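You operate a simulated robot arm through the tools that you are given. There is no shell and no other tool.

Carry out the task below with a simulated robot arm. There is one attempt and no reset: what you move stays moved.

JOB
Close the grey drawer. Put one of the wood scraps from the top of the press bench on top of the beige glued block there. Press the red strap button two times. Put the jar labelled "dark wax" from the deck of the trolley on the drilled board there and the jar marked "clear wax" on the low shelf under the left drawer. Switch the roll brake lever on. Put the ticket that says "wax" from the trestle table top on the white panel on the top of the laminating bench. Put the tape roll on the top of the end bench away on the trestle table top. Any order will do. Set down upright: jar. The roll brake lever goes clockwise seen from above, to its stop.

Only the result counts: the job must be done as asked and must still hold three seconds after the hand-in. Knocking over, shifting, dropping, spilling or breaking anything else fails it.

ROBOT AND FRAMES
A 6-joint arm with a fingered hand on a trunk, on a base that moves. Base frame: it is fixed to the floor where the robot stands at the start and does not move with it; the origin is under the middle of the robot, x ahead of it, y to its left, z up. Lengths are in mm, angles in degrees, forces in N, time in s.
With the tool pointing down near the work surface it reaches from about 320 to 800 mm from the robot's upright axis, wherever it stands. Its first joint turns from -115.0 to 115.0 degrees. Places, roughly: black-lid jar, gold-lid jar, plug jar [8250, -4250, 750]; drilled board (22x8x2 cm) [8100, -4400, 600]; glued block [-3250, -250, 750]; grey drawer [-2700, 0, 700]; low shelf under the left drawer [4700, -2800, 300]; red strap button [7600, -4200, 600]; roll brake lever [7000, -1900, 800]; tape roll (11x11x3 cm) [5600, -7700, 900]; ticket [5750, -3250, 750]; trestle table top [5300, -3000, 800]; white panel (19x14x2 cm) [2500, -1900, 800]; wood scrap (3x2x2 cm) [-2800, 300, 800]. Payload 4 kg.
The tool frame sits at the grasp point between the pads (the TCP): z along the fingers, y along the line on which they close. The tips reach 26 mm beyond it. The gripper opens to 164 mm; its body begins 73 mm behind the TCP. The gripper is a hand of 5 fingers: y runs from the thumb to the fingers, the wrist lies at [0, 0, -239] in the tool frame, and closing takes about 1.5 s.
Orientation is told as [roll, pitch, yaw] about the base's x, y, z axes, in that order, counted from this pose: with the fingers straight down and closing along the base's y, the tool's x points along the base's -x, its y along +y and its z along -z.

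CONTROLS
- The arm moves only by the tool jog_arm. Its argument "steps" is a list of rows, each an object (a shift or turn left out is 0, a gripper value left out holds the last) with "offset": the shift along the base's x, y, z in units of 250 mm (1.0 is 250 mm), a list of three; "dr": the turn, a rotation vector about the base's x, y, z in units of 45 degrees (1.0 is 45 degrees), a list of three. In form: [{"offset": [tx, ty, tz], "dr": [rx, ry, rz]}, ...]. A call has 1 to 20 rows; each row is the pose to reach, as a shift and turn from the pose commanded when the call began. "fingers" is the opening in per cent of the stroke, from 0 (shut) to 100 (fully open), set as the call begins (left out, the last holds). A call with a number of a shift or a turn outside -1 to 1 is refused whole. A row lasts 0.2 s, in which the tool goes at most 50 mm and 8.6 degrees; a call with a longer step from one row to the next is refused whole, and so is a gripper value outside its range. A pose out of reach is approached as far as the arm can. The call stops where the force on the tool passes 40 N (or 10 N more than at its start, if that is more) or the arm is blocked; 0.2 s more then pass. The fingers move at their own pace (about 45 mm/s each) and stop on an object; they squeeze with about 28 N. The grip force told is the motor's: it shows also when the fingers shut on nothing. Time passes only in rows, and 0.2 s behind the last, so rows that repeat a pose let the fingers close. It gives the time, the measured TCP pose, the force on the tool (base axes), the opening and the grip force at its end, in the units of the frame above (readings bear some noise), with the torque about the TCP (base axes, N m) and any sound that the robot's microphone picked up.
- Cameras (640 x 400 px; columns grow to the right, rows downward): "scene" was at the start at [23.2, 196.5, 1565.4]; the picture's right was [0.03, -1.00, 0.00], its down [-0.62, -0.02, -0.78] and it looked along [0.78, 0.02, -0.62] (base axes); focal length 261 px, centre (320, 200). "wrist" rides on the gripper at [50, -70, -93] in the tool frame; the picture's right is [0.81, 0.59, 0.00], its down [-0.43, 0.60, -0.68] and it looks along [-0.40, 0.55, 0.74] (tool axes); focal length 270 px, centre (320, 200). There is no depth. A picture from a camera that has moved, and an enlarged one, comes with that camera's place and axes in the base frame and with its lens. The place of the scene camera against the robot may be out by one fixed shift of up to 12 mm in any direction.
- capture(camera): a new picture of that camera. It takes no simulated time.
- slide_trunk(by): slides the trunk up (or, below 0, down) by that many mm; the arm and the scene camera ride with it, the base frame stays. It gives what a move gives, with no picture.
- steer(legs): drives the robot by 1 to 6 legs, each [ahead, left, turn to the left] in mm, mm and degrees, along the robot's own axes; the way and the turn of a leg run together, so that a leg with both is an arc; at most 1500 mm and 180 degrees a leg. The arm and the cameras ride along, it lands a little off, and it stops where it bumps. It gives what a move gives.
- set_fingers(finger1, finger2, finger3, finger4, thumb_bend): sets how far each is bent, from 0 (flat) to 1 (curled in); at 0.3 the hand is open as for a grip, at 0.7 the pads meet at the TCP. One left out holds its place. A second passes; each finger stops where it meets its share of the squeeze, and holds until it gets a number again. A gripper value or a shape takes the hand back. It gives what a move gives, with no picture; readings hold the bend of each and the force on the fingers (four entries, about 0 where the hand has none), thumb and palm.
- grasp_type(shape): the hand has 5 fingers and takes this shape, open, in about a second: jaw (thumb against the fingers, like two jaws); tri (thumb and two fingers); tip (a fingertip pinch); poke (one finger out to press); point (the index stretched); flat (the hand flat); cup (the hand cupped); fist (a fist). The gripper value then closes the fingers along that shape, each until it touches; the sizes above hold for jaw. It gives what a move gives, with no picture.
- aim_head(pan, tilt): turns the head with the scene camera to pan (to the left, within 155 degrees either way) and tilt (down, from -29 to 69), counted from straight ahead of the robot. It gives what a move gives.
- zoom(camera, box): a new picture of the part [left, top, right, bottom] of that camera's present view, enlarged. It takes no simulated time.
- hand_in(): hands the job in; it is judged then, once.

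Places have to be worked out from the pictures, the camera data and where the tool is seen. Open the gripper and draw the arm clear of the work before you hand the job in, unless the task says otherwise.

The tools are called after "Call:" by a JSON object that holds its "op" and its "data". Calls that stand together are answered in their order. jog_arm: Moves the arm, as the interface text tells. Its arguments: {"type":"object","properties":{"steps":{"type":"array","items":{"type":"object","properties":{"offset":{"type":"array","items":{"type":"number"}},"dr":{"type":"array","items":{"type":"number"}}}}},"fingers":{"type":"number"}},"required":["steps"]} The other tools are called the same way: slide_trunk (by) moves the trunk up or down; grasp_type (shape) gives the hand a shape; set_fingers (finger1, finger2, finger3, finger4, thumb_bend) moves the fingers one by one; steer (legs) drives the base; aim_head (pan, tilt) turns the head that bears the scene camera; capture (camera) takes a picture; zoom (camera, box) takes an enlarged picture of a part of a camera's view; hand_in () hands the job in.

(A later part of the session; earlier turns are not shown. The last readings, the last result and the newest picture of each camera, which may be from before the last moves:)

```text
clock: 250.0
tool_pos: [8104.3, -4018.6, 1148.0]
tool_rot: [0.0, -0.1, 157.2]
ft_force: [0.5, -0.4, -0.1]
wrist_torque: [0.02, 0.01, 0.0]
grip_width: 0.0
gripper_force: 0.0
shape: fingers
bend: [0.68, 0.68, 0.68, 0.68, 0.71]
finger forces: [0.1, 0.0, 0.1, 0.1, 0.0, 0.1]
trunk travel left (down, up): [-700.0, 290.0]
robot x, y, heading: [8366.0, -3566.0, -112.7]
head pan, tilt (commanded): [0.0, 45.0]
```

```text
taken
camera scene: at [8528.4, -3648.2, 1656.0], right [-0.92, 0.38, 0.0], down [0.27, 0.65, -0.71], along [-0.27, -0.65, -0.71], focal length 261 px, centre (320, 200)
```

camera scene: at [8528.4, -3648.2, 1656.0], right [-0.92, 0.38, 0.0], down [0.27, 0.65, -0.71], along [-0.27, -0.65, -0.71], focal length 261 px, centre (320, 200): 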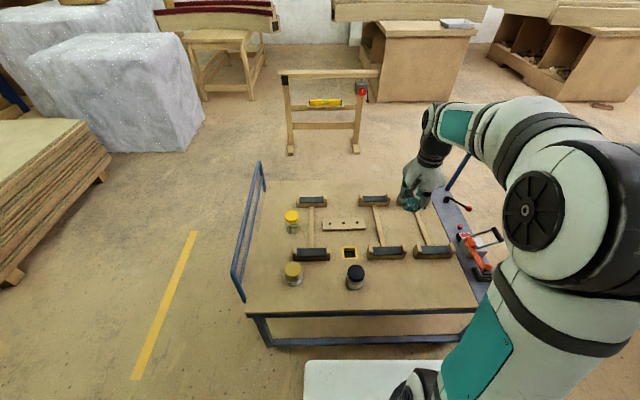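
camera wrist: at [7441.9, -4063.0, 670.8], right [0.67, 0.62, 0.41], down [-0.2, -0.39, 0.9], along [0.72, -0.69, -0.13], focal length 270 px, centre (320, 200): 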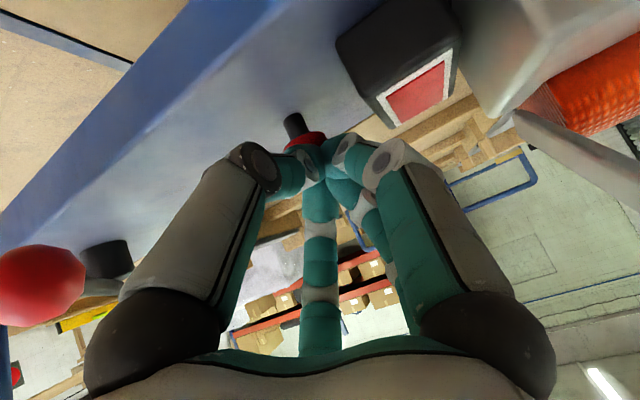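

Call:
{"op": "zoom", "data": {"camera": "scene", "box": [270, 250, 390, 300]}}

Call:
{"op": "zoom", "data": {"camera": "scene", "box": [240, 180, 400, 300]}}

```text
5.33 times, centred on (330, 275) of scene
camera zoom: at [8528.4, -3648.2, 1656.0], right [-0.92, 0.38, 0.0], down [0.27, 0.65, -0.71], along [-0.27, -0.65, -0.71], focal length 1393 px, centre (267, -200)
```

zoom: 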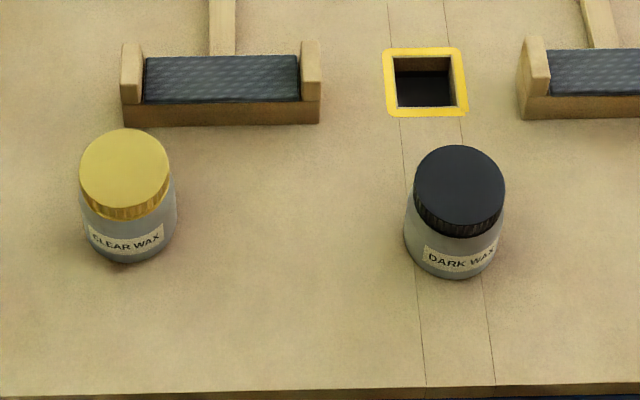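

```text
3.33 times, centred on (320, 240) of scene
camera zoom: at [8528.4, -3648.2, 1656.0], right [-0.92, 0.38, 0.0], down [0.27, 0.65, -0.71], along [-0.27, -0.65, -0.71], focal length 870 px, centre (320, 67)
```

zoom: 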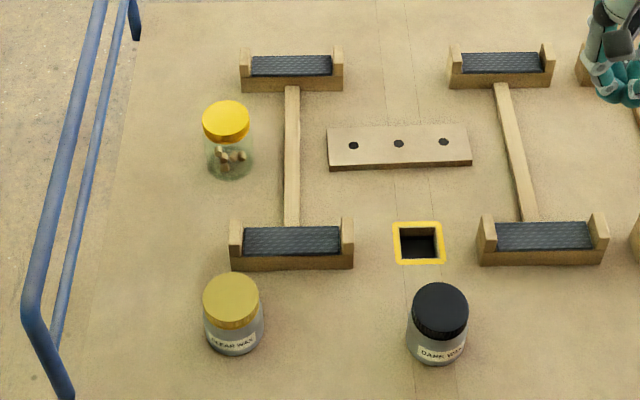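

Labels read clearly: gold lid is CLEAR WAX, black lid is DARK WAX. I move 90 mm closer, open the hand in jaw shape and turn it so that it closes sideways.

Call:
{"op": "steer", "data": {"legs": [[90, 0, 0]]}}

Call:
{"op": "grasp_type", "data": {"shape": "jaw"}}

Call:
{"op": "jog_arm", "data": {"steps": [{"dr": [0, 0, 0.18]}, {"dr": [0, 0, 0.36]}, {"dr": [0, 0, 0.54]}, {"dr": [0, 0, 0.72]}, {"dr": [0, 0, 0.9]}, {"dr": [0, 0, 1.0]}]}}

Call:
{"op": "jog_arm", "data": {"steps": [{"dr": [0, 0, 0.18]}, {"dr": [0, 0, 0.36]}, {"dr": [0, 0, 0.54]}, {"dr": [0, 0, 0.72]}, {"dr": [0, 0, 0.9]}, {"dr": [0, 0, 1.0]}]}}

Call:
{"op": "capture", "data": {"camera": "wrist"}}

Call:
{"op": "capture", "data": {"camera": "scene"}}

```text
clock: 251.1
tool_pos: [8068.6, -4103.6, 1147.0]
tool_rot: [0.0, -0.1, 157.3]
ft_force: [0.2, -0.4, -0.2]
wrist_torque: [0.08, 0.02, 0.01]
grip_width: 0.0
gripper_force: 0.1
shape: fingers
bend: [0.68, 0.68, 0.68, 0.68, 0.71]
finger forces: [0.0, 0.0, 0.0, 0.0, 0.0, 0.0]
trunk travel left (down, up): [-700.0, 290.0]
robot x, y, heading: [8332.3, -3646.3, -112.5]
head pan, tilt (commanded): [0.0, 45.0]
```

```text
clock: 252.0
tool_pos: [8069.5, -4101.4, 1147.3]
tool_rot: [0.0, -0.1, 157.3]
ft_force: [0.5, 0.5, -0.2]
wrist_torque: [0.02, 0.01, 0.0]
grip_width: 163.8
gripper_force: 0.1
shape: jaw
bend: [0.3, 0.3, 0.3, 0.3, 0.3]
finger forces: [0.1, 0.1, 0.0, 0.0, 0.0, 0.1]
trunk travel left (down, up): [-700.0, 290.0]
robot x, y, heading: [8337.7, -3648.9, -112.6]
head pan, tilt (commanded): [0.0, 45.0]
```

```text
clock: 253.4
tool_pos: [8070.2, -4101.7, 1148.6]
tool_rot: [0.0, -0.1, -157.5]
ft_force: [0.1, -0.6, -0.2]
wrist_torque: [0.03, 0.0, 0.05]
grip_width: 163.8
gripper_force: 0.0
shape: jaw
bend: [0.3, 0.3, 0.3, 0.3, 0.3]
finger forces: [0.0, 0.0, 0.1, 0.0, 0.0, 0.0]
trunk travel left (down, up): [-700.0, 290.0]
robot x, y, heading: [8334.0, -3646.2, -112.6]
head pan, tilt (commanded): [0.0, 45.0]
```

```text
clock: 254.8
tool_pos: [8070.8, -4102.1, 1147.8]
tool_rot: [0.0, -0.1, -112.5]
ft_force: [0.1, -0.3, -0.1]
wrist_torque: [0.0, -0.01, 0.0]
grip_width: 163.9
gripper_force: 0.1
shape: jaw
bend: [0.3, 0.3, 0.3, 0.3, 0.3]
finger forces: [0.1, 0.1, 0.0, 0.0, 0.0, 0.0]
trunk travel left (down, up): [-700.0, 290.0]
robot x, y, heading: [8332.3, -3653.7, -112.4]
head pan, tilt (commanded): [0.0, 45.0]
```

```text
taken
camera wrist: at [8026.1, -4027.8, 1242.5], right [0.85, 0.52, 0.0], down [0.38, -0.63, 0.68], along [0.35, -0.58, -0.74], focal length 270 px, centre (320, 200)
```

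wrist: 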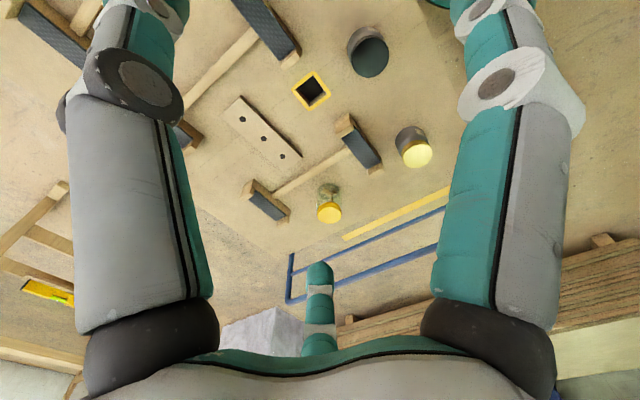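

```text
taken
camera scene: at [8494.1, -3731.2, 1656.0], right [-0.92, 0.38, 0.0], down [0.27, 0.65, -0.71], along [-0.27, -0.65, -0.71], focal length 261 px, centre (320, 200)
```

scene: 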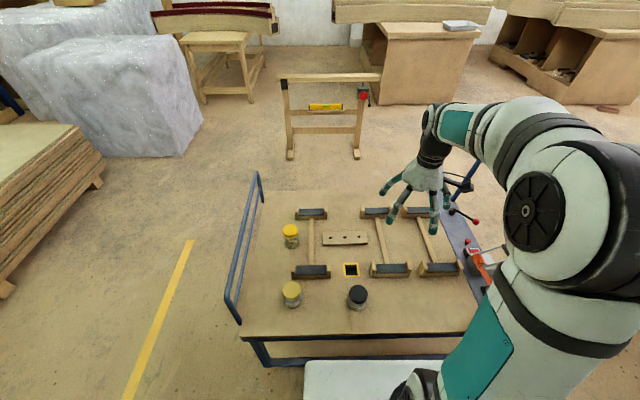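

Dark jar lid is at (8181, -4104, 685); the deck is at z≈600 and the board top ≈619. I zoom on the board in the wrist view for its outline.

Call:
{"op": "zoom", "data": {"camera": "wrist", "box": [200, 80, 328, 180]}}

Call:
{"op": "zoom", "data": {"camera": "wrist", "box": [330, 10, 450, 190]}}

```text
4.00 times, centred on (264, 130) of wrist
camera zoom: at [8026.1, -4027.8, 1242.5], right [0.85, 0.52, 0.0], down [0.38, -0.63, 0.68], along [0.35, -0.58, -0.74], focal length 1081 px, centre (544, 480)
```

zoom: 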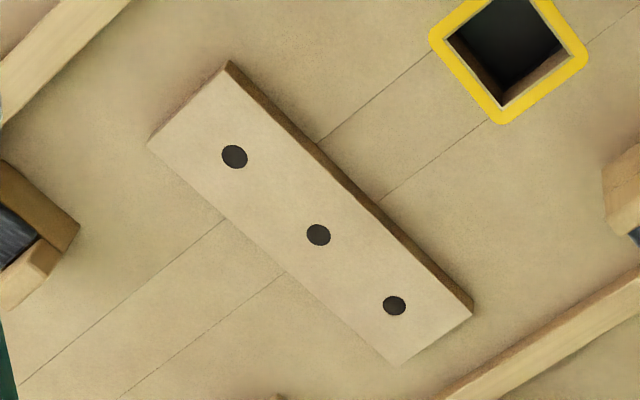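

```text
2.22 times, centred on (390, 100) of wrist
camera zoom: at [8026.1, -4027.8, 1242.5], right [0.85, 0.52, 0.0], down [0.38, -0.63, 0.68], along [0.35, -0.58, -0.74], focal length 601 px, centre (164, 422)
```

zoom: 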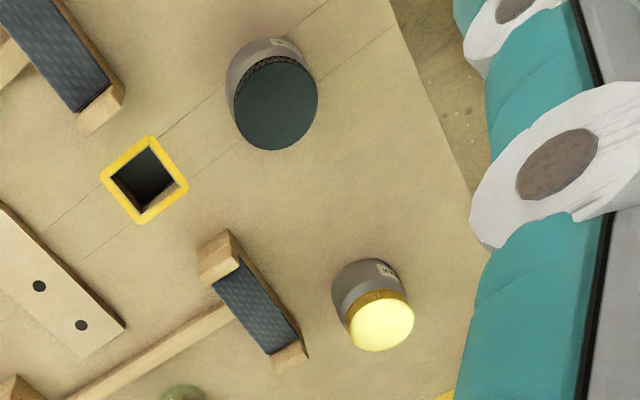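

I lower the trunk so the hand works at deck height, then test whether the board spot is in reach before taking the jar.

Call:
{"op": "slide_trunk", "data": {"by": -330}}

Call:
{"op": "jog_arm", "data": {"steps": [{"offset": [-0.01, -0.18, 0]}, {"offset": [-0.02, -0.36, 0]}, {"offset": [-0.03, -0.54, 0]}, {"offset": [-0.04, -0.72, 0]}, {"offset": [-0.05, -0.9, -0.05]}, {"offset": [-0.06, -1.0, -0.15]}]}}

Call:
{"op": "jog_arm", "data": {"steps": [{"offset": [0, -0.16, -0.08]}, {"offset": [0, -0.16, -0.24]}]}}

```text
clock: 258.0
tool_pos: [8070.1, -4101.4, 818.2]
tool_rot: [-0.1, 0.0, -112.7]
ft_force: [0.0, -0.2, 0.6]
wrist_torque: [0.02, 0.0, 0.01]
grip_width: 163.9
gripper_force: 0.1
shape: jaw
bend: [0.3, 0.3, 0.3, 0.3, 0.3]
finger forces: [0.0, 0.0, 0.0, 0.0, 0.0, 0.1]
trunk travel left (down, up): [-370.0, 620.0]
robot x, y, heading: [8329.8, -3646.9, -112.4]
head pan, tilt (commanded): [0.0, 45.0]
```

```text
clock: 259.4
tool_pos: [8055.4, -4350.0, 778.9]
tool_rot: [-0.1, -0.1, -112.8]
ft_force: [-0.5, 0.4, 0.4]
wrist_torque: [-0.02, -0.01, 0.0]
grip_width: 163.8
gripper_force: 0.1
shape: jaw
bend: [0.3, 0.3, 0.3, 0.3, 0.3]
finger forces: [0.0, 0.0, 0.0, 0.0, 0.0, 0.0]
trunk travel left (down, up): [-370.0, 620.0]
robot x, y, heading: [8335.6, -3647.0, -112.4]
head pan, tilt (commanded): [0.0, 45.0]
```

```text
clock: 260.0
tool_pos: [8056.0, -4391.4, 716.9]
tool_rot: [-0.1, -0.4, -112.7]
ft_force: [0.0, -0.9, -1.1]
wrist_torque: [-0.01, -0.01, 0.03]
grip_width: 164.2
gripper_force: 0.1
shape: jaw
bend: [0.3, 0.3, 0.3, 0.3, 0.3]
finger forces: [0.0, 0.0, 0.0, 0.0, 0.0, 0.0]
out of reach, approached as far as the arm can: row 1
trunk travel left (down, up): [-370.0, 620.0]
robot x, y, heading: [8332.0, -3652.4, -112.3]
head pan, tilt (commanded): [0.0, 45.0]
```

The board spot is reachable at this height. I check the board position under the hand with the wrist camera.

Call:
{"op": "capture", "data": {"camera": "wrist"}}

Call:
{"op": "zoom", "data": {"camera": "scene", "box": [280, 190, 440, 290]}}

```text
taken
camera wrist: at [8011.5, -4317.6, 812.0], right [0.85, 0.52, 0.0], down [0.38, -0.63, 0.68], along [0.35, -0.58, -0.73], focal length 270 px, centre (320, 200)
```

wrist: 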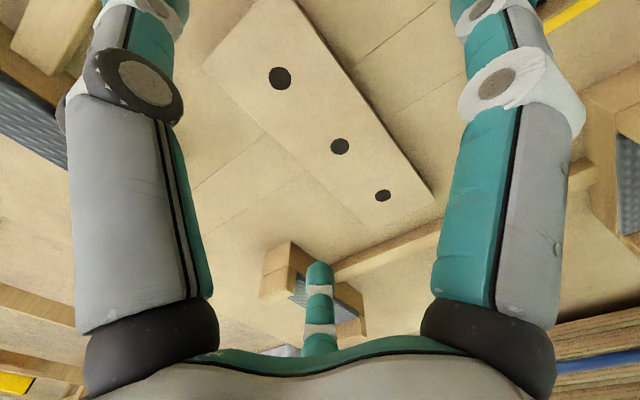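

```text
4.00 times, centred on (360, 240) of scene
camera zoom: at [8494.1, -3731.4, 1326.0], right [-0.92, 0.38, 0.0], down [0.27, 0.65, -0.71], along [-0.27, -0.65, -0.71], focal length 1044 px, centre (160, 40)
```

zoom: 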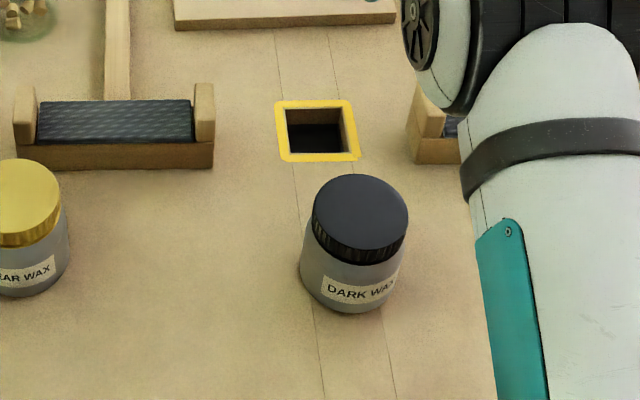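

Board location confirmed. I move back over the dark wax jar with the hand open.

Call:
{"op": "jog_arm", "data": {"steps": [{"offset": [0.08, 0.18, 0.03]}, {"offset": [0.16, 0.36, 0.1]}, {"offset": [0.24, 0.54, 0.17]}, {"offset": [0.32, 0.72, 0.24]}, {"offset": [0.4, 0.9, 0.3]}]}}

Call:
{"op": "jog_arm", "data": {"steps": [{"offset": [0.05, 0.12, 0]}, {"offset": [0.1, 0.248, 0]}]}}

Call:
{"op": "capture", "data": {"camera": "wrist"}}

```text
refused: row 2 steps farther than a row can; nothing moved
```

```text
clock: 260.6
tool_pos: [8080.2, -4330.2, 721.2]
tool_rot: [0.0, -0.2, -112.8]
ft_force: [-0.2, 0.1, -0.8]
wrist_torque: [0.03, 0.02, 0.02]
grip_width: 163.8
gripper_force: 0.1
shape: jaw
bend: [0.3, 0.3, 0.3, 0.3, 0.3]
finger forces: [0.1, 0.0, 0.0, 0.1, 0.0, 0.0]
trunk travel left (down, up): [-370.0, 620.0]
robot x, y, heading: [8336.7, -3649.5, -112.5]
head pan, tilt (commanded): [0.0, 45.0]
```

```text
taken
camera wrist: at [8036.0, -4255.5, 815.4], right [0.85, 0.52, 0.0], down [0.38, -0.63, 0.68], along [0.35, -0.58, -0.74], focal length 270 px, centre (320, 200)
```

wrist: 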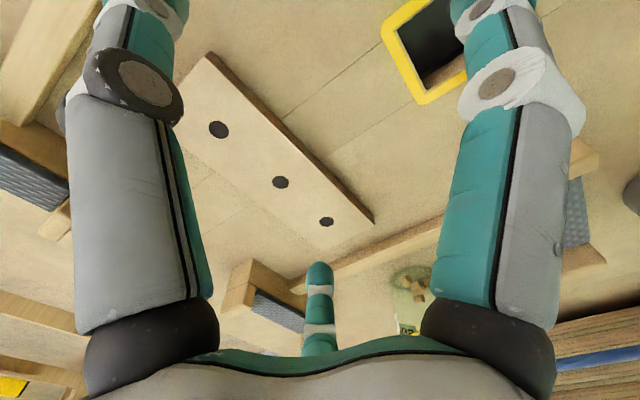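

One call was refused, the second ran; the pose is safe. I continue to above the dark jar in smaller steps.

Call:
{"op": "jog_arm", "data": {"steps": [{"offset": [0.068, 0.15, 0.04]}, {"offset": [0.135, 0.3, 0.08]}, {"offset": [0.203, 0.45, 0.12]}, {"offset": [0.271, 0.6, 0.16]}, {"offset": [0.338, 0.75, 0.18]}, {"offset": [0.406, 0.903, 0.18]}]}}

Call:
{"op": "capture", "data": {"camera": "wrist"}}

Call:
{"op": "capture", "data": {"camera": "scene"}}

```text
clock: 262.0
tool_pos: [8182.1, -4102.6, 767.1]
tool_rot: [0.0, -0.1, -112.7]
ft_force: [0.9, -0.6, -0.5]
wrist_torque: [0.0, -0.02, 0.02]
grip_width: 163.9
gripper_force: 0.0
shape: jaw
bend: [0.3, 0.3, 0.3, 0.3, 0.3]
finger forces: [0.0, 0.0, 0.0, 0.1, 0.0, 0.0]
trunk travel left (down, up): [-370.0, 620.0]
robot x, y, heading: [8335.4, -3651.0, -112.4]
head pan, tilt (commanded): [0.0, 45.0]
```

```text
taken
camera wrist: at [8138.7, -4028.6, 862.4], right [0.85, 0.52, 0.0], down [0.38, -0.63, 0.68], along [0.35, -0.58, -0.74], focal length 270 px, centre (320, 200)
```

wrist: 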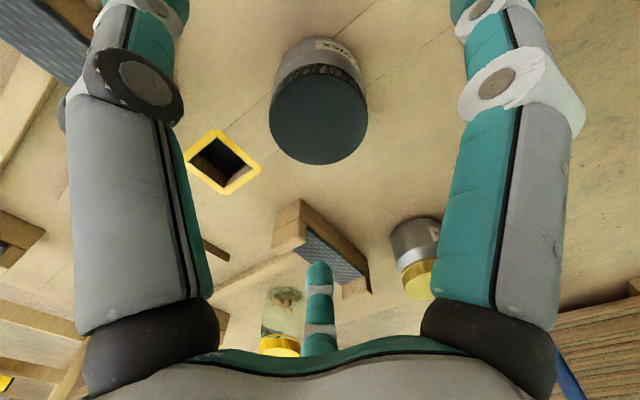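

```text
taken
camera scene: at [8494.1, -3731.2, 1326.0], right [-0.92, 0.38, 0.0], down [0.27, 0.65, -0.71], along [-0.27, -0.65, -0.71], focal length 261 px, centre (320, 200)
```

scene: 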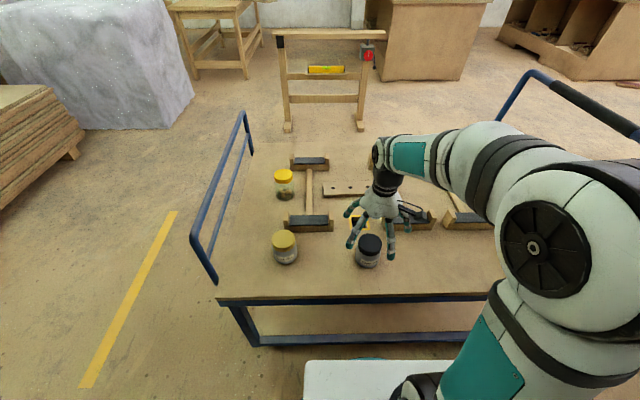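

The jar lid is centred under the hand. I descend to TCP z≈645 around the jar.

Call:
{"op": "jog_arm", "data": {"steps": [{"offset": [-0.003, 0.004, -0.16]}, {"offset": [-0.003, 0.004, -0.32]}, {"offset": [-0.003, 0.004, -0.48]}]}}

Call:
{"op": "capture", "data": {"camera": "wrist"}}

Call:
{"op": "zoom", "data": {"camera": "scene", "box": [300, 170, 460, 280]}}

```text
clock: 262.8
tool_pos: [8181.4, -4104.6, 644.5]
tool_rot: [-0.1, -0.2, -112.7]
ft_force: [-0.2, -0.1, -0.1]
wrist_torque: [0.0, 0.03, 0.03]
grip_width: 163.7
gripper_force: 0.0
shape: jaw
bend: [0.3, 0.3, 0.3, 0.3, 0.3]
finger forces: [0.1, 0.0, 0.0, 0.1, 0.1, 0.1]
trunk travel left (down, up): [-370.0, 620.0]
robot x, y, heading: [8331.8, -3652.8, -112.4]
head pan, tilt (commanded): [0.0, 45.0]
```

```text
taken
camera wrist: at [8137.0, -4030.5, 739.4], right [0.85, 0.52, 0.0], down [0.38, -0.63, 0.68], along [0.35, -0.58, -0.73], focal length 270 px, centre (320, 200)
```

wrist: 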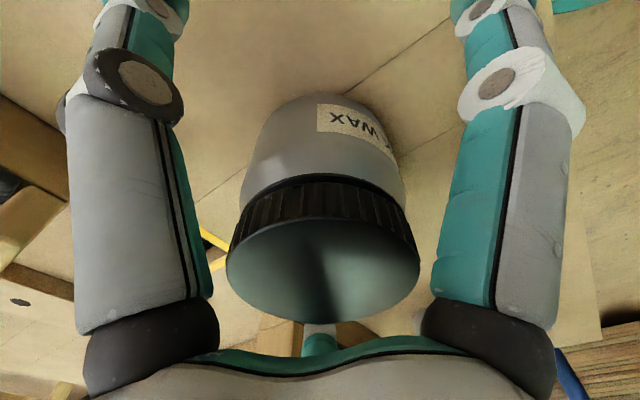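

```text
3.64 times, centred on (380, 225) of scene
camera zoom: at [8494.2, -3731.1, 1326.0], right [-0.92, 0.38, 0.0], down [0.27, 0.65, -0.71], along [-0.27, -0.65, -0.71], focal length 950 px, centre (102, 109)
```

zoom: 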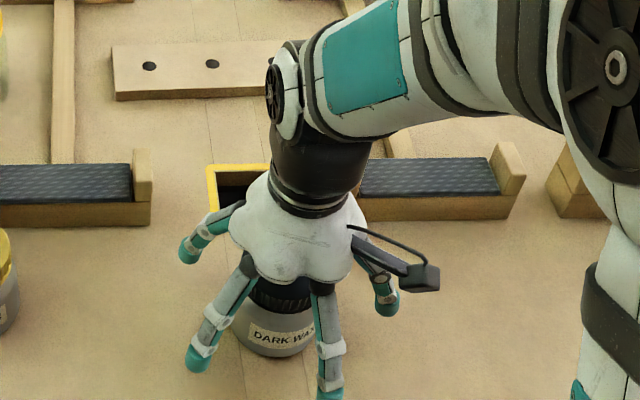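

The jar is between the fingers. I close the hand.

Call:
{"op": "jog_arm", "data": {"steps": [{"offset": [0, 0, 0]}, {"offset": [0, 0, 0]}, {"offset": [0, 0, 0]}, {"offset": [0, 0, 0]}, {"offset": [0, 0, 0]}, {"offset": [0, 0, 0]}, {"offset": [0, 0, 0]}, {"offset": [0, 0, 0]}], "fingers": 0}}

Call:
{"op": "capture", "data": {"camera": "wrist"}}

Call:
{"op": "zoom", "data": {"camera": "scene", "box": [300, 170, 460, 280]}}

```text
clock: 264.6
tool_pos: [8181.1, -4104.8, 645.3]
tool_rot: [-0.1, -0.1, -112.7]
ft_force: [-0.3, 1.3, 0.3]
wrist_torque: [0.02, 0.01, -0.03]
grip_width: 66.1
gripper_force: 28.3
shape: jaw
bend: [0.42, 0.4, 0.39, 0.41, 0.7]
finger forces: [25.2, 25.3, 25.2, 25.1, 25.6, 0.0]
trunk travel left (down, up): [-370.0, 620.0]
robot x, y, heading: [8332.6, -3647.2, -112.5]
head pan, tilt (commanded): [0.0, 45.0]
```

```text
taken
camera wrist: at [8137.0, -4030.5, 739.5], right [0.85, 0.52, 0.0], down [0.38, -0.63, 0.68], along [0.35, -0.58, -0.74], focal length 270 px, centre (320, 200)
```

wrist: 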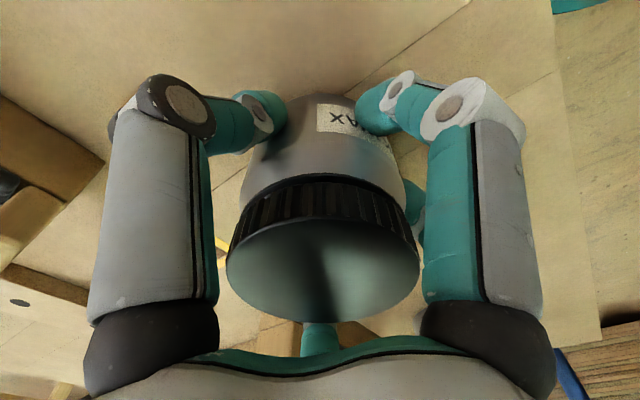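

```text
3.64 times, centred on (380, 225) of scene
camera zoom: at [8494.1, -3731.4, 1326.0], right [-0.92, 0.38, 0.0], down [0.27, 0.65, -0.71], along [-0.27, -0.65, -0.71], focal length 950 px, centre (102, 109)
```

zoom: 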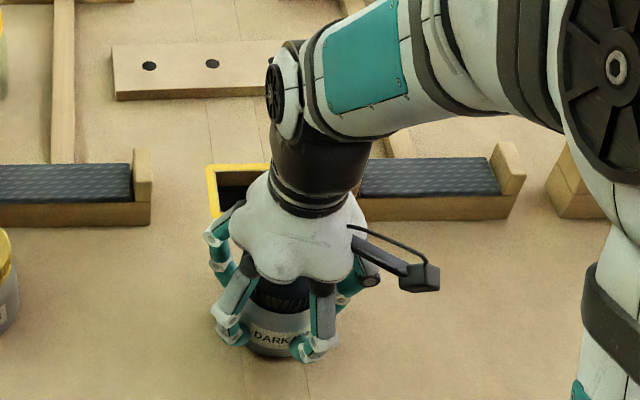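

All five digits grip the jar (66 mm). I lift it about 75 mm and check.

Call:
{"op": "jog_arm", "data": {"steps": [{"offset": [0, 0, 0.06]}, {"offset": [0, 0, 0.18]}, {"offset": [0, 0, 0.3]}]}}

Call:
{"op": "zoom", "data": {"camera": "scene", "box": [300, 150, 460, 260]}}

```text
clock: 265.4
tool_pos: [8179.6, -4106.3, 720.6]
tool_rot: [-0.1, -0.2, -112.8]
ft_force: [1.4, 0.5, -2.9]
wrist_torque: [0.02, 0.03, -0.01]
grip_width: 66.1
gripper_force: 27.9
shape: jaw
bend: [0.42, 0.4, 0.39, 0.41, 0.7]
finger forces: [25.2, 25.3, 25.2, 25.4, 25.5, 0.0]
trunk travel left (down, up): [-370.0, 620.0]
robot x, y, heading: [8333.5, -3654.4, -112.4]
head pan, tilt (commanded): [0.0, 45.0]
```

```text
3.64 times, centred on (380, 205) of scene
camera zoom: at [8494.1, -3731.4, 1325.9], right [-0.92, 0.38, 0.0], down [0.27, 0.65, -0.71], along [-0.27, -0.65, -0.71], focal length 950 px, centre (102, 182)
```

zoom: 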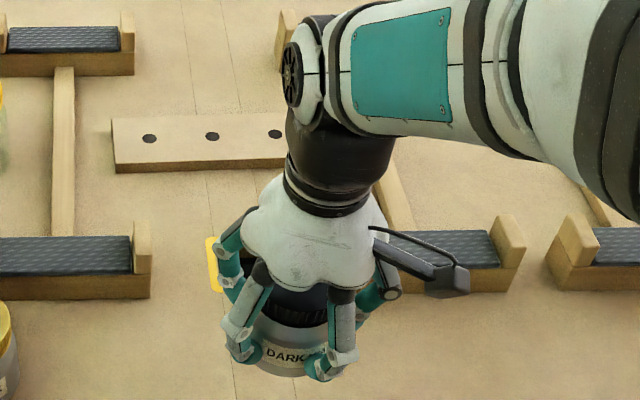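

Held firmly. I carry it over the board spot at the same height.

Call:
{"op": "jog_arm", "data": {"steps": [{"offset": [-0.07, -0.16, 0]}, {"offset": [-0.14, -0.32, 0]}, {"offset": [-0.21, -0.48, 0]}, {"offset": [-0.28, -0.64, 0]}, {"offset": [-0.35, -0.8, 0]}, {"offset": [-0.42, -0.96, 0]}]}}

Call:
{"op": "capture", "data": {"camera": "wrist"}}

```text
clock: 266.8
tool_pos: [8078.6, -4344.5, 720.5]
tool_rot: [0.0, 0.0, -112.8]
ft_force: [0.4, 0.8, -3.2]
wrist_torque: [0.02, 0.0, 0.02]
grip_width: 66.3
gripper_force: 28.6
shape: jaw
bend: [0.42, 0.4, 0.39, 0.41, 0.7]
finger forces: [25.4, 25.4, 25.3, 25.7, 25.7, 0.1]
trunk travel left (down, up): [-370.0, 620.0]
robot x, y, heading: [8334.4, -3648.3, -112.5]
head pan, tilt (commanded): [0.0, 45.0]
```

```text
taken
camera wrist: at [8033.9, -4270.1, 814.3], right [0.85, 0.52, 0.0], down [0.38, -0.63, 0.68], along [0.35, -0.58, -0.74], focal length 270 px, centre (320, 200)
```

wrist: 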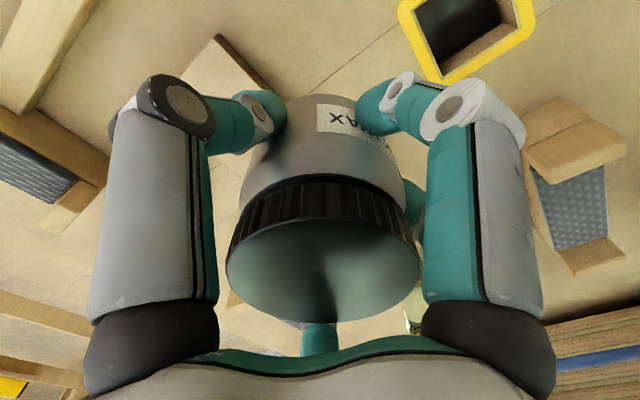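

I move the last 55 mm over the board and lower toward it, with the expected contact at TCP z≈664.

Call:
{"op": "jog_arm", "data": {"steps": [{"offset": [-0.047, -0.1, 0]}, {"offset": [-0.094, -0.198, -0.06]}, {"offset": [-0.094, -0.198, -0.14]}]}}

Call:
{"op": "capture", "data": {"camera": "wrist"}}

Call:
{"op": "zoom", "data": {"camera": "scene", "box": [290, 120, 450, 230]}}

```text
clock: 267.6
tool_pos: [8052.2, -4391.7, 685.0]
tool_rot: [0.1, -0.1, -112.7]
ft_force: [-0.1, -0.3, -3.1]
wrist_torque: [-0.01, -0.01, 0.02]
grip_width: 66.2
gripper_force: 28.3
shape: jaw
bend: [0.42, 0.4, 0.39, 0.41, 0.7]
finger forces: [25.3, 25.4, 25.3, 25.4, 25.6, 0.1]
trunk travel left (down, up): [-370.0, 620.0]
robot x, y, heading: [8331.6, -3653.4, -112.3]
head pan, tilt (commanded): [0.0, 45.0]
```

```text
taken
camera wrist: at [8008.2, -4317.8, 778.7], right [0.85, 0.52, 0.0], down [0.38, -0.63, 0.68], along [0.35, -0.58, -0.74], focal length 270 px, centre (320, 200)
```

wrist: 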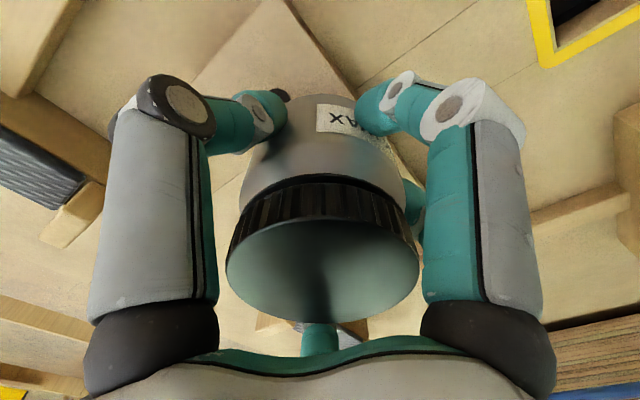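

```text
3.64 times, centred on (370, 175) of scene
camera zoom: at [8493.9, -3731.9, 1326.0], right [-0.92, 0.38, 0.0], down [0.27, 0.65, -0.71], along [-0.27, -0.65, -0.71], focal length 950 px, centre (138, 291)
```

zoom: 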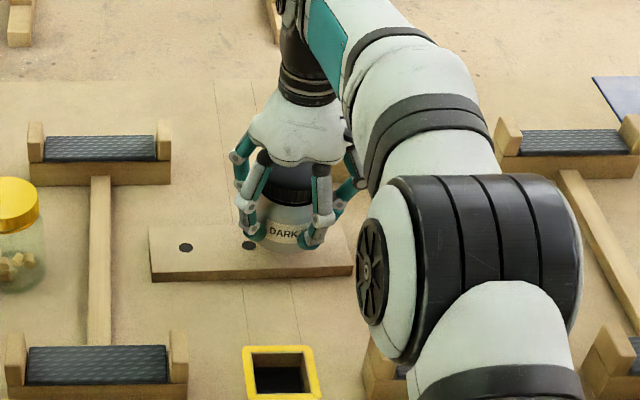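

Jar is over the board between two holes. I lower gently to contact.

Call:
{"op": "jog_arm", "data": {"steps": [{"offset": [0.002, -0.01, -0.03]}, {"offset": [0.002, -0.01, -0.06]}, {"offset": [0.002, -0.01, -0.074]}]}}

Call:
{"op": "jog_arm", "data": {"steps": [{"offset": [0, 0, -0.006]}]}}

```text
clock: 268.4
tool_pos: [8052.8, -4395.1, 666.6]
tool_rot: [0.1, -0.1, -112.7]
ft_force: [-0.4, 0.3, -3.4]
wrist_torque: [0.01, 0.02, -0.05]
grip_width: 66.1
gripper_force: 27.6
shape: jaw
bend: [0.42, 0.4, 0.39, 0.41, 0.7]
finger forces: [25.3, 25.4, 25.3, 25.3, 25.7, 0.0]
trunk travel left (down, up): [-370.0, 620.0]
robot x, y, heading: [8330.0, -3649.4, -112.5]
head pan, tilt (commanded): [0.0, 45.0]
```

```text
clock: 268.8
tool_pos: [8053.5, -4394.2, 665.5]
tool_rot: [-0.1, -0.1, -112.6]
ft_force: [-0.4, 0.2, -3.0]
wrist_torque: [0.01, 0.02, 0.04]
grip_width: 65.9
gripper_force: 28.5
shape: jaw
bend: [0.42, 0.4, 0.39, 0.41, 0.7]
finger forces: [25.3, 25.5, 25.3, 25.4, 25.6, 0.1]
trunk travel left (down, up): [-370.0, 620.0]
robot x, y, heading: [8333.4, -3648.5, -112.7]
head pan, tilt (commanded): [0.0, 45.0]
```

Call:
{"op": "jog_arm", "data": {"steps": [{"offset": [0, 0, -0.006]}, {"offset": [0, 0, -0.01]}]}}

```text
clock: 269.4
tool_pos: [8053.1, -4394.6, 662.4]
tool_rot: [0.0, -0.2, -112.7]
ft_force: [-0.2, 0.2, -3.2]
wrist_torque: [0.04, 0.04, -0.02]
grip_width: 66.2
gripper_force: 28.0
shape: jaw
bend: [0.42, 0.4, 0.39, 0.41, 0.7]
finger forces: [25.2, 25.4, 25.3, 25.4, 25.6, 0.1]
trunk travel left (down, up): [-370.0, 620.0]
robot x, y, heading: [8334.9, -3648.4, -112.3]
head pan, tilt (commanded): [0.0, 45.0]
```

Still no contact at 662.4. I go on in 1.5 mm steps.

Call:
{"op": "jog_arm", "data": {"steps": [{"offset": [0, 0, -0.006]}, {"offset": [0, 0, -0.01]}]}}

Call:
{"op": "zoom", "data": {"camera": "scene", "box": [320, 150, 400, 210]}}

```text
clock: 270.0
tool_pos: [8054.4, -4393.7, 661.7]
tool_rot: [0.1, -0.1, -112.7]
ft_force: [0.2, 0.5, 0.1]
wrist_torque: [0.03, 0.01, -0.01]
grip_width: 66.1
gripper_force: 27.9
shape: jaw
bend: [0.42, 0.4, 0.39, 0.41, 0.7]
finger forces: [25.6, 25.3, 25.2, 25.3, 25.8, 0.0]
trunk travel left (down, up): [-370.0, 620.0]
robot x, y, heading: [8334.5, -3644.5, -112.7]
head pan, tilt (commanded): [0.0, 45.0]
```

```text
6.67 times, centred on (360, 180) of scene
camera zoom: at [8494.1, -3731.3, 1326.1], right [-0.92, 0.38, 0.0], down [0.27, 0.65, -0.71], along [-0.27, -0.65, -0.71], focal length 1741 px, centre (53, 333)
```

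zoom: 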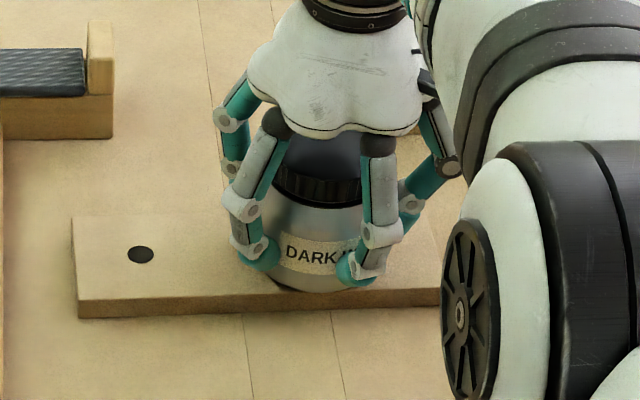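

Weight is on the board now (force back to 0). I open the hand to 75 % and wait.

Call:
{"op": "jog_arm", "data": {"steps": [{"offset": [0, 0, 0]}, {"offset": [0, 0, 0]}, {"offset": [0, 0, 0]}, {"offset": [0, 0, 0]}, {"offset": [0, 0, 0]}, {"offset": [0, 0, 0]}], "fingers": 80}}

Call:
{"op": "capture", "data": {"camera": "wrist"}}

Call:
{"op": "zoom", "data": {"camera": "scene", "box": [320, 150, 400, 210]}}

```text
clock: 271.4
tool_pos: [8054.0, -4394.7, 659.7]
tool_rot: [0.0, 0.0, -112.7]
ft_force: [1.2, 0.0, 0.2]
wrist_torque: [0.02, 0.0, -0.02]
grip_width: 131.0
gripper_force: 0.0
shape: jaw
bend: [0.27, 0.27, 0.27, 0.27, 0.51]
finger forces: [0.0, 0.0, 0.0, 0.0, 0.0, 0.1]
trunk travel left (down, up): [-370.0, 620.0]
robot x, y, heading: [8336.5, -3652.6, -112.3]
head pan, tilt (commanded): [0.0, 45.0]
```

```text
taken
camera wrist: at [8009.8, -4320.3, 754.7], right [0.85, 0.52, 0.0], down [0.38, -0.63, 0.68], along [0.35, -0.58, -0.74], focal length 270 px, centre (320, 200)
```

wrist: 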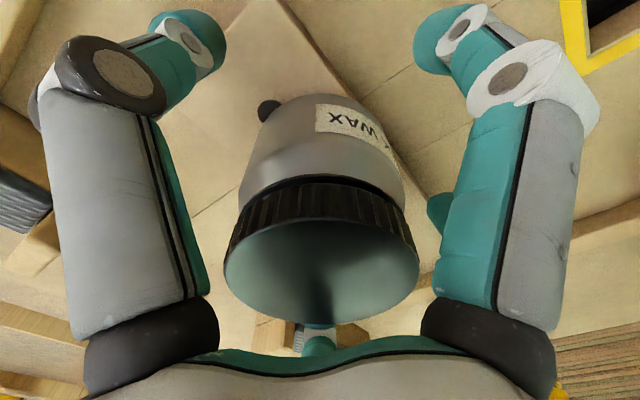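

```text
6.67 times, centred on (360, 180) of scene
camera zoom: at [8494.1, -3731.3, 1326.0], right [-0.92, 0.38, 0.0], down [0.27, 0.65, -0.71], along [-0.27, -0.65, -0.71], focal length 1741 px, centre (53, 333)
```

zoom: 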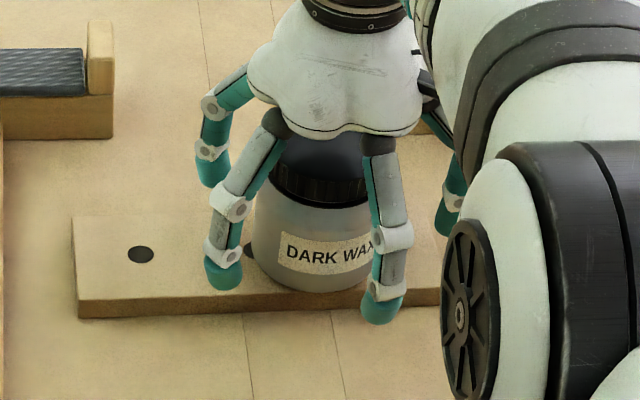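

The jar stands free on the board. I raise the hand straight up with the trunk to clear the lid.

Call:
{"op": "slide_trunk", "data": {"by": 170}}

Call:
{"op": "capture", "data": {"camera": "wrist"}}

Call:
{"op": "zoom", "data": {"camera": "scene", "box": [280, 170, 440, 280]}}

```text
clock: 273.3
tool_pos: [8054.1, -4394.2, 829.7]
tool_rot: [0.0, -0.1, -112.6]
ft_force: [0.8, 0.1, 0.5]
wrist_torque: [-0.03, -0.07, -0.02]
grip_width: 131.0
gripper_force: 0.0
shape: jaw
bend: [0.27, 0.27, 0.27, 0.27, 0.51]
finger forces: [0.1, 0.0, 0.1, 0.1, 0.0, 0.0]
trunk travel left (down, up): [-540.0, 450.0]
robot x, y, heading: [8334.7, -3647.4, -112.4]
head pan, tilt (commanded): [0.0, 45.0]
```

```text
taken
camera wrist: at [8009.8, -4320.4, 924.6], right [0.85, 0.52, 0.0], down [0.38, -0.63, 0.68], along [0.35, -0.58, -0.74], focal length 270 px, centre (320, 200)
```

wrist: 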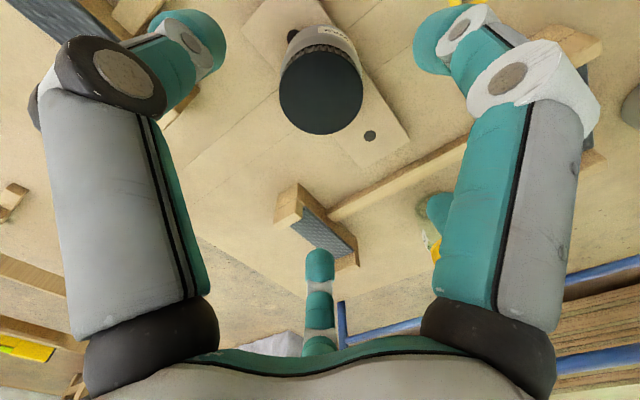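

```text
3.64 times, centred on (360, 225) of scene
camera zoom: at [8494.1, -3731.5, 1495.9], right [-0.92, 0.38, 0.0], down [0.27, 0.65, -0.71], along [-0.27, -0.65, -0.71], focal length 950 px, centre (174, 109)
```

zoom: 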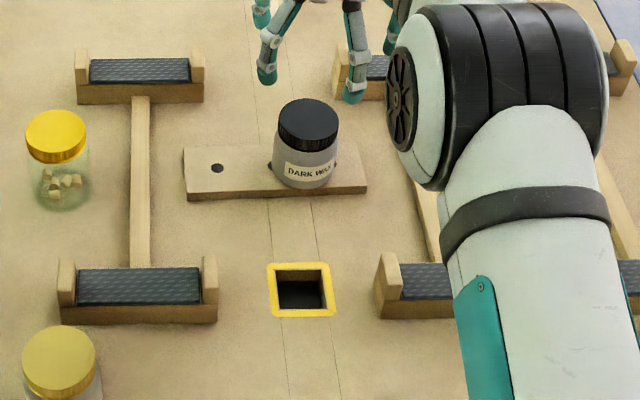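

Dark wax stands upright on the board. For the clear wax jar (at about (8415, -4211)) I plan a 45° grasp so that it can later go under the drawer. I retract the arm and shift the base so that the jar is straight ahead.

Call:
{"op": "jog_arm", "data": {"steps": [{"offset": [0.047, 0.158, 0]}, {"offset": [0.094, 0.316, 0]}, {"offset": [0.141, 0.474, 0]}, {"offset": [0.188, 0.632, 0]}, {"offset": [0.235, 0.79, 0]}, {"offset": [0.283, 0.948, 0]}], "fingers": 100}}

Call:
{"op": "steer", "data": {"legs": [[-70, 290, 0]]}}

Call:
{"op": "jog_arm", "data": {"steps": [{"dr": [-0.154, 0.0635, 0]}, {"dr": [-0.308, 0.127, 0]}, {"dr": [-0.462, 0.1905, 0]}, {"dr": [-0.616, 0.254, 0]}, {"dr": [-0.77, 0.3175, 0]}, {"dr": [-0.9245, 0.3811, 0]}]}}

Call:
{"op": "capture", "data": {"camera": "scene"}}

Call:
{"op": "capture", "data": {"camera": "wrist"}}

```text
clock: 274.7
tool_pos: [8123.8, -4157.5, 833.1]
tool_rot: [0.0, -0.2, -112.8]
ft_force: [-0.4, 0.2, 0.4]
wrist_torque: [0.01, 0.01, -0.01]
grip_width: 163.9
gripper_force: 0.1
shape: jaw
bend: [0.3, 0.3, 0.3, 0.3, 0.3]
finger forces: [0.1, 0.1, 0.0, 0.0, 0.0, 0.1]
trunk travel left (down, up): [-540.0, 450.0]
robot x, y, heading: [8332.3, -3650.0, -112.3]
head pan, tilt (commanded): [0.0, 45.0]
```

```text
clock: 276.8
tool_pos: [8416.9, -4205.9, 833.6]
tool_rot: [0.0, -0.1, -112.7]
ft_force: [-0.5, -0.9, 0.3]
wrist_torque: [-0.01, -0.03, 0.02]
grip_width: 163.8
gripper_force: 0.1
shape: jaw
bend: [0.3, 0.3, 0.3, 0.3, 0.3]
finger forces: [0.0, 0.1, 0.0, 0.0, 0.0, 0.1]
trunk travel left (down, up): [-540.0, 450.0]
robot x, y, heading: [8628.8, -3698.4, -112.6]
head pan, tilt (commanded): [0.0, 45.0]
```

```text
clock: 278.2
tool_pos: [8415.8, -4206.5, 833.3]
tool_rot: [0.4, -45.2, -113.1]
ft_force: [-0.6, 0.4, 0.2]
wrist_torque: [-0.03, 0.0, 0.01]
grip_width: 163.9
gripper_force: 0.2
shape: jaw
bend: [0.3, 0.3, 0.3, 0.3, 0.3]
finger forces: [0.0, 0.0, 0.1, 0.0, 0.0, 0.0]
trunk travel left (down, up): [-540.0, 450.0]
robot x, y, heading: [8625.7, -3695.9, -112.6]
head pan, tilt (commanded): [0.0, 45.0]
```

```text
taken
camera scene: at [8787.6, -3779.6, 1496.0], right [-0.92, 0.38, 0.0], down [0.27, 0.65, -0.71], along [-0.27, -0.65, -0.71], focal length 261 px, centre (320, 200)
```

scene: 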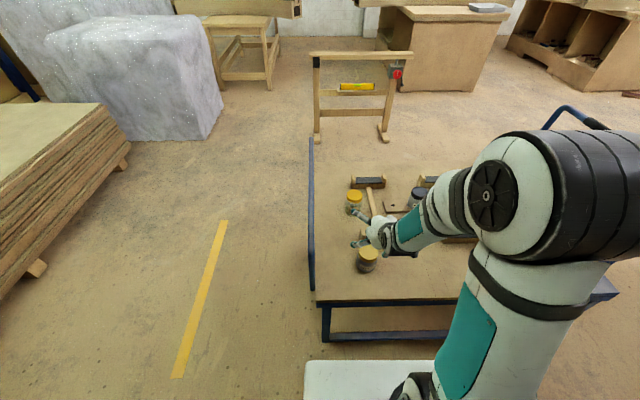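

```text
taken
camera wrist: at [8392.4, -4084.7, 863.9], right [0.77, 0.3, -0.57], down [0.61, -0.07, 0.79], along [0.2, -0.95, -0.23], focal length 270 px, centre (320, 200)
```

wrist: 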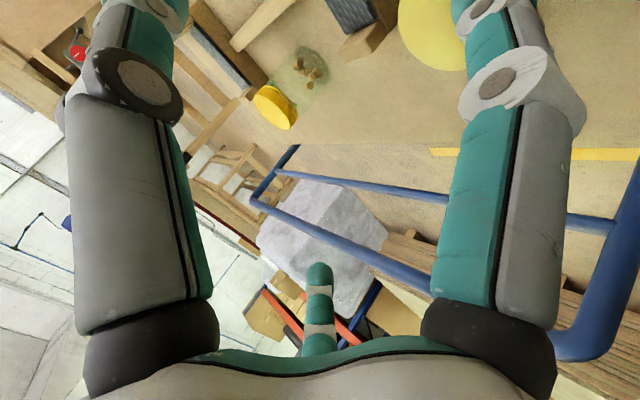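

The tilted hand hovers above the clear wax jar. I zoom to refine the jar's position before approaching along the tool axis.

Call:
{"op": "zoom", "data": {"camera": "scene", "box": [310, 170, 470, 290]}}

```text
3.33 times, centred on (390, 230) of scene
camera zoom: at [8787.6, -3779.6, 1496.0], right [-0.92, 0.38, 0.0], down [0.27, 0.65, -0.71], along [-0.27, -0.65, -0.71], focal length 870 px, centre (87, 100)
```

zoom: 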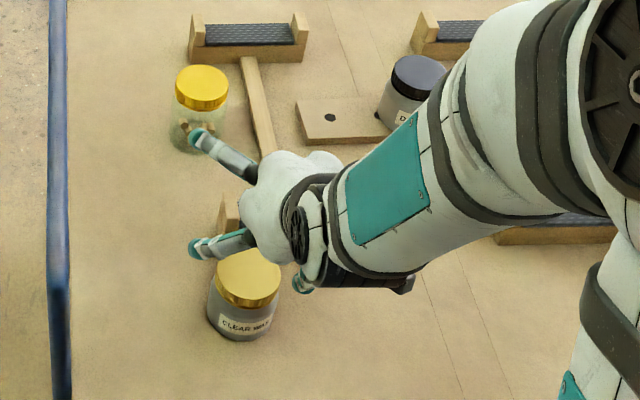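

Jar centre is (8415, -4213). I back up 75 mm so the tilted hand can come in along its own axis, then line up.

Call:
{"op": "steer", "data": {"legs": [[-75, 0, 0]]}}

Call:
{"op": "jog_arm", "data": {"steps": [{"offset": [0, 0, -0.18]}, {"offset": [0, 0, -0.36]}]}}

Call:
{"op": "capture", "data": {"camera": "wrist"}}

Call:
{"op": "zoom", "data": {"camera": "scene", "box": [310, 170, 470, 290]}}

```text
clock: 279.2
tool_pos: [8445.0, -4136.0, 833.7]
tool_rot: [0.3, -45.0, -113.1]
ft_force: [0.4, -0.3, 0.5]
wrist_torque: [-0.01, -0.01, -0.02]
grip_width: 164.0
gripper_force: 0.2
shape: jaw
bend: [0.3, 0.3, 0.3, 0.3, 0.3]
finger forces: [0.0, 0.1, 0.0, 0.1, 0.0, 0.0]
trunk travel left (down, up): [-540.0, 450.0]
robot x, y, heading: [8658.4, -3627.2, -112.9]
head pan, tilt (commanded): [0.0, 45.0]
```

```text
clock: 279.8
tool_pos: [8445.6, -4137.1, 741.4]
tool_rot: [0.3, -45.2, -113.1]
ft_force: [0.1, 0.5, 0.3]
wrist_torque: [-0.04, 0.02, 0.0]
grip_width: 163.8
gripper_force: 0.1
shape: jaw
bend: [0.3, 0.3, 0.3, 0.3, 0.3]
finger forces: [0.0, 0.1, 0.1, 0.0, 0.0, 0.0]
trunk travel left (down, up): [-540.0, 450.0]
robot x, y, heading: [8655.7, -3626.7, -112.5]
head pan, tilt (commanded): [0.0, 45.0]
```

```text
taken
camera wrist: at [8421.5, -4016.3, 771.7], right [0.77, 0.3, -0.57], down [0.61, -0.07, 0.79], along [0.19, -0.95, -0.23], focal length 270 px, centre (320, 200)
```

wrist: 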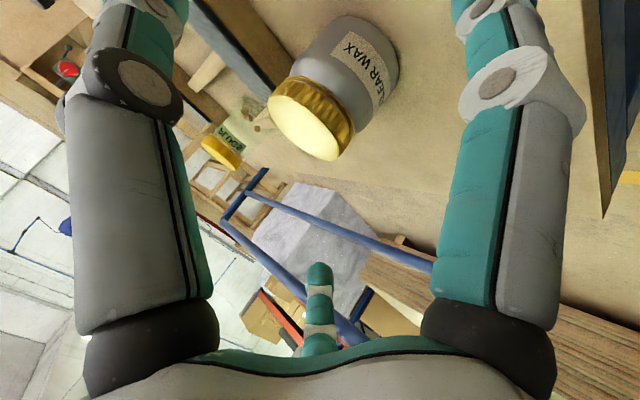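

```text
3.33 times, centred on (390, 230) of scene
camera zoom: at [8816.1, -3711.1, 1496.1], right [-0.92, 0.39, 0.0], down [0.27, 0.65, -0.71], along [-0.27, -0.65, -0.71], focal length 870 px, centre (87, 100)
```

zoom: 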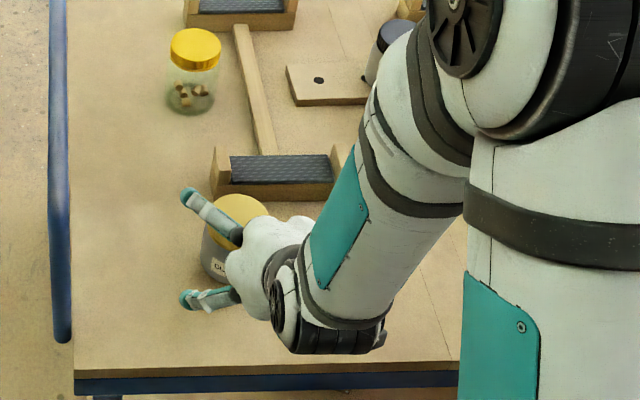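

Alignment is good. I approach along the tool axis to the jar in four steps.

Call:
{"op": "jog_arm", "data": {"steps": [{"offset": [-0.031, -0.076, -0.083]}, {"offset": [-0.061, -0.152, -0.167]}, {"offset": [-0.092, -0.228, -0.25]}, {"offset": [-0.122, -0.304, -0.332]}]}}

Call:
{"op": "capture", "data": {"camera": "wrist"}}

Call:
{"op": "zoom", "data": {"camera": "scene", "box": [310, 170, 470, 290]}}

```text
clock: 280.8
tool_pos: [8414.1, -4213.6, 662.4]
tool_rot: [0.3, -45.4, -113.1]
ft_force: [1.0, 6.2, 27.6]
wrist_torque: [1.14, 0.51, -0.15]
grip_width: 162.0
gripper_force: 0.1
shape: jaw
bend: [0.39, 0.3, 0.3, 0.3, 0.3]
finger forces: [28.6, 0.0, 0.1, 0.0, 0.0, 0.0]
trunk travel left (down, up): [-540.0, 450.0]
robot x, y, heading: [8656.7, -3628.9, -112.7]
head pan, tilt (commanded): [0.0, 45.0]
```

```text
taken
camera wrist: at [8390.7, -4092.5, 693.1], right [0.76, 0.29, -0.57], down [0.61, -0.06, 0.79], along [0.19, -0.95, -0.23], focal length 270 px, centre (320, 200)
```

wrist: 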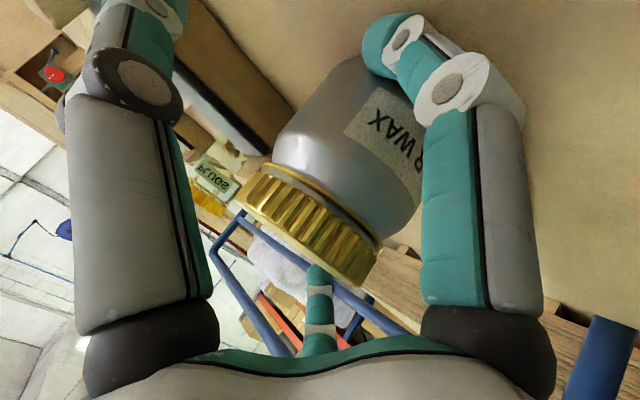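

```text
3.33 times, centred on (390, 230) of scene
camera zoom: at [8817.5, -3707.7, 1496.5], right [-0.92, 0.39, 0.0], down [0.27, 0.65, -0.71], along [-0.27, -0.65, -0.71], focal length 870 px, centre (87, 100)
```

zoom: 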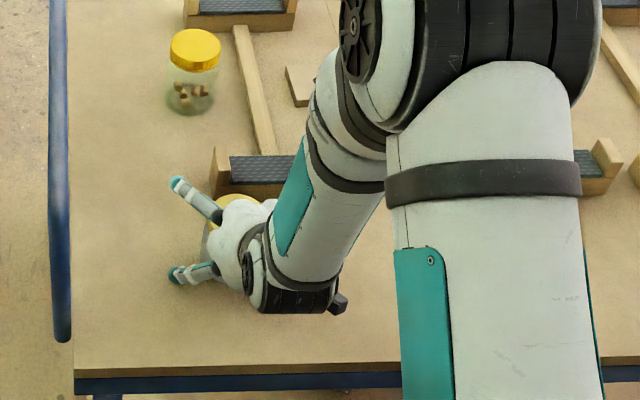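

The lowest finger touched the deck (28 N). I raise straight up 16 mm to relieve it before closing.

Call:
{"op": "jog_arm", "data": {"steps": [{"offset": [0, 0, 0.03]}, {"offset": [0, 0, 0.066]}, {"offset": [0, 0, 0.066]}]}}

Call:
{"op": "capture", "data": {"camera": "wrist"}}

```text
clock: 281.6
tool_pos: [8415.4, -4213.2, 674.6]
tool_rot: [0.5, -45.1, -113.2]
ft_force: [-0.4, -2.6, 8.2]
wrist_torque: [0.16, 0.14, 0.06]
grip_width: 163.2
gripper_force: 0.0
shape: jaw
bend: [0.35, 0.3, 0.3, 0.3, 0.3]
finger forces: [7.9, 0.0, 0.0, 0.0, 0.1, 0.0]
trunk travel left (down, up): [-540.0, 450.0]
robot x, y, heading: [8656.7, -3627.0, -113.0]
head pan, tilt (commanded): [0.0, 45.0]
```

```text
taken
camera wrist: at [8391.3, -4090.9, 706.7], right [0.77, 0.3, -0.57], down [0.61, -0.07, 0.79], along [0.19, -0.95, -0.23], focal length 270 px, centre (320, 200)
```

wrist: 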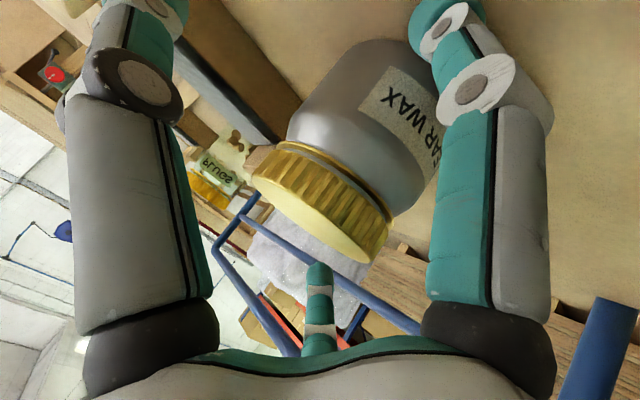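

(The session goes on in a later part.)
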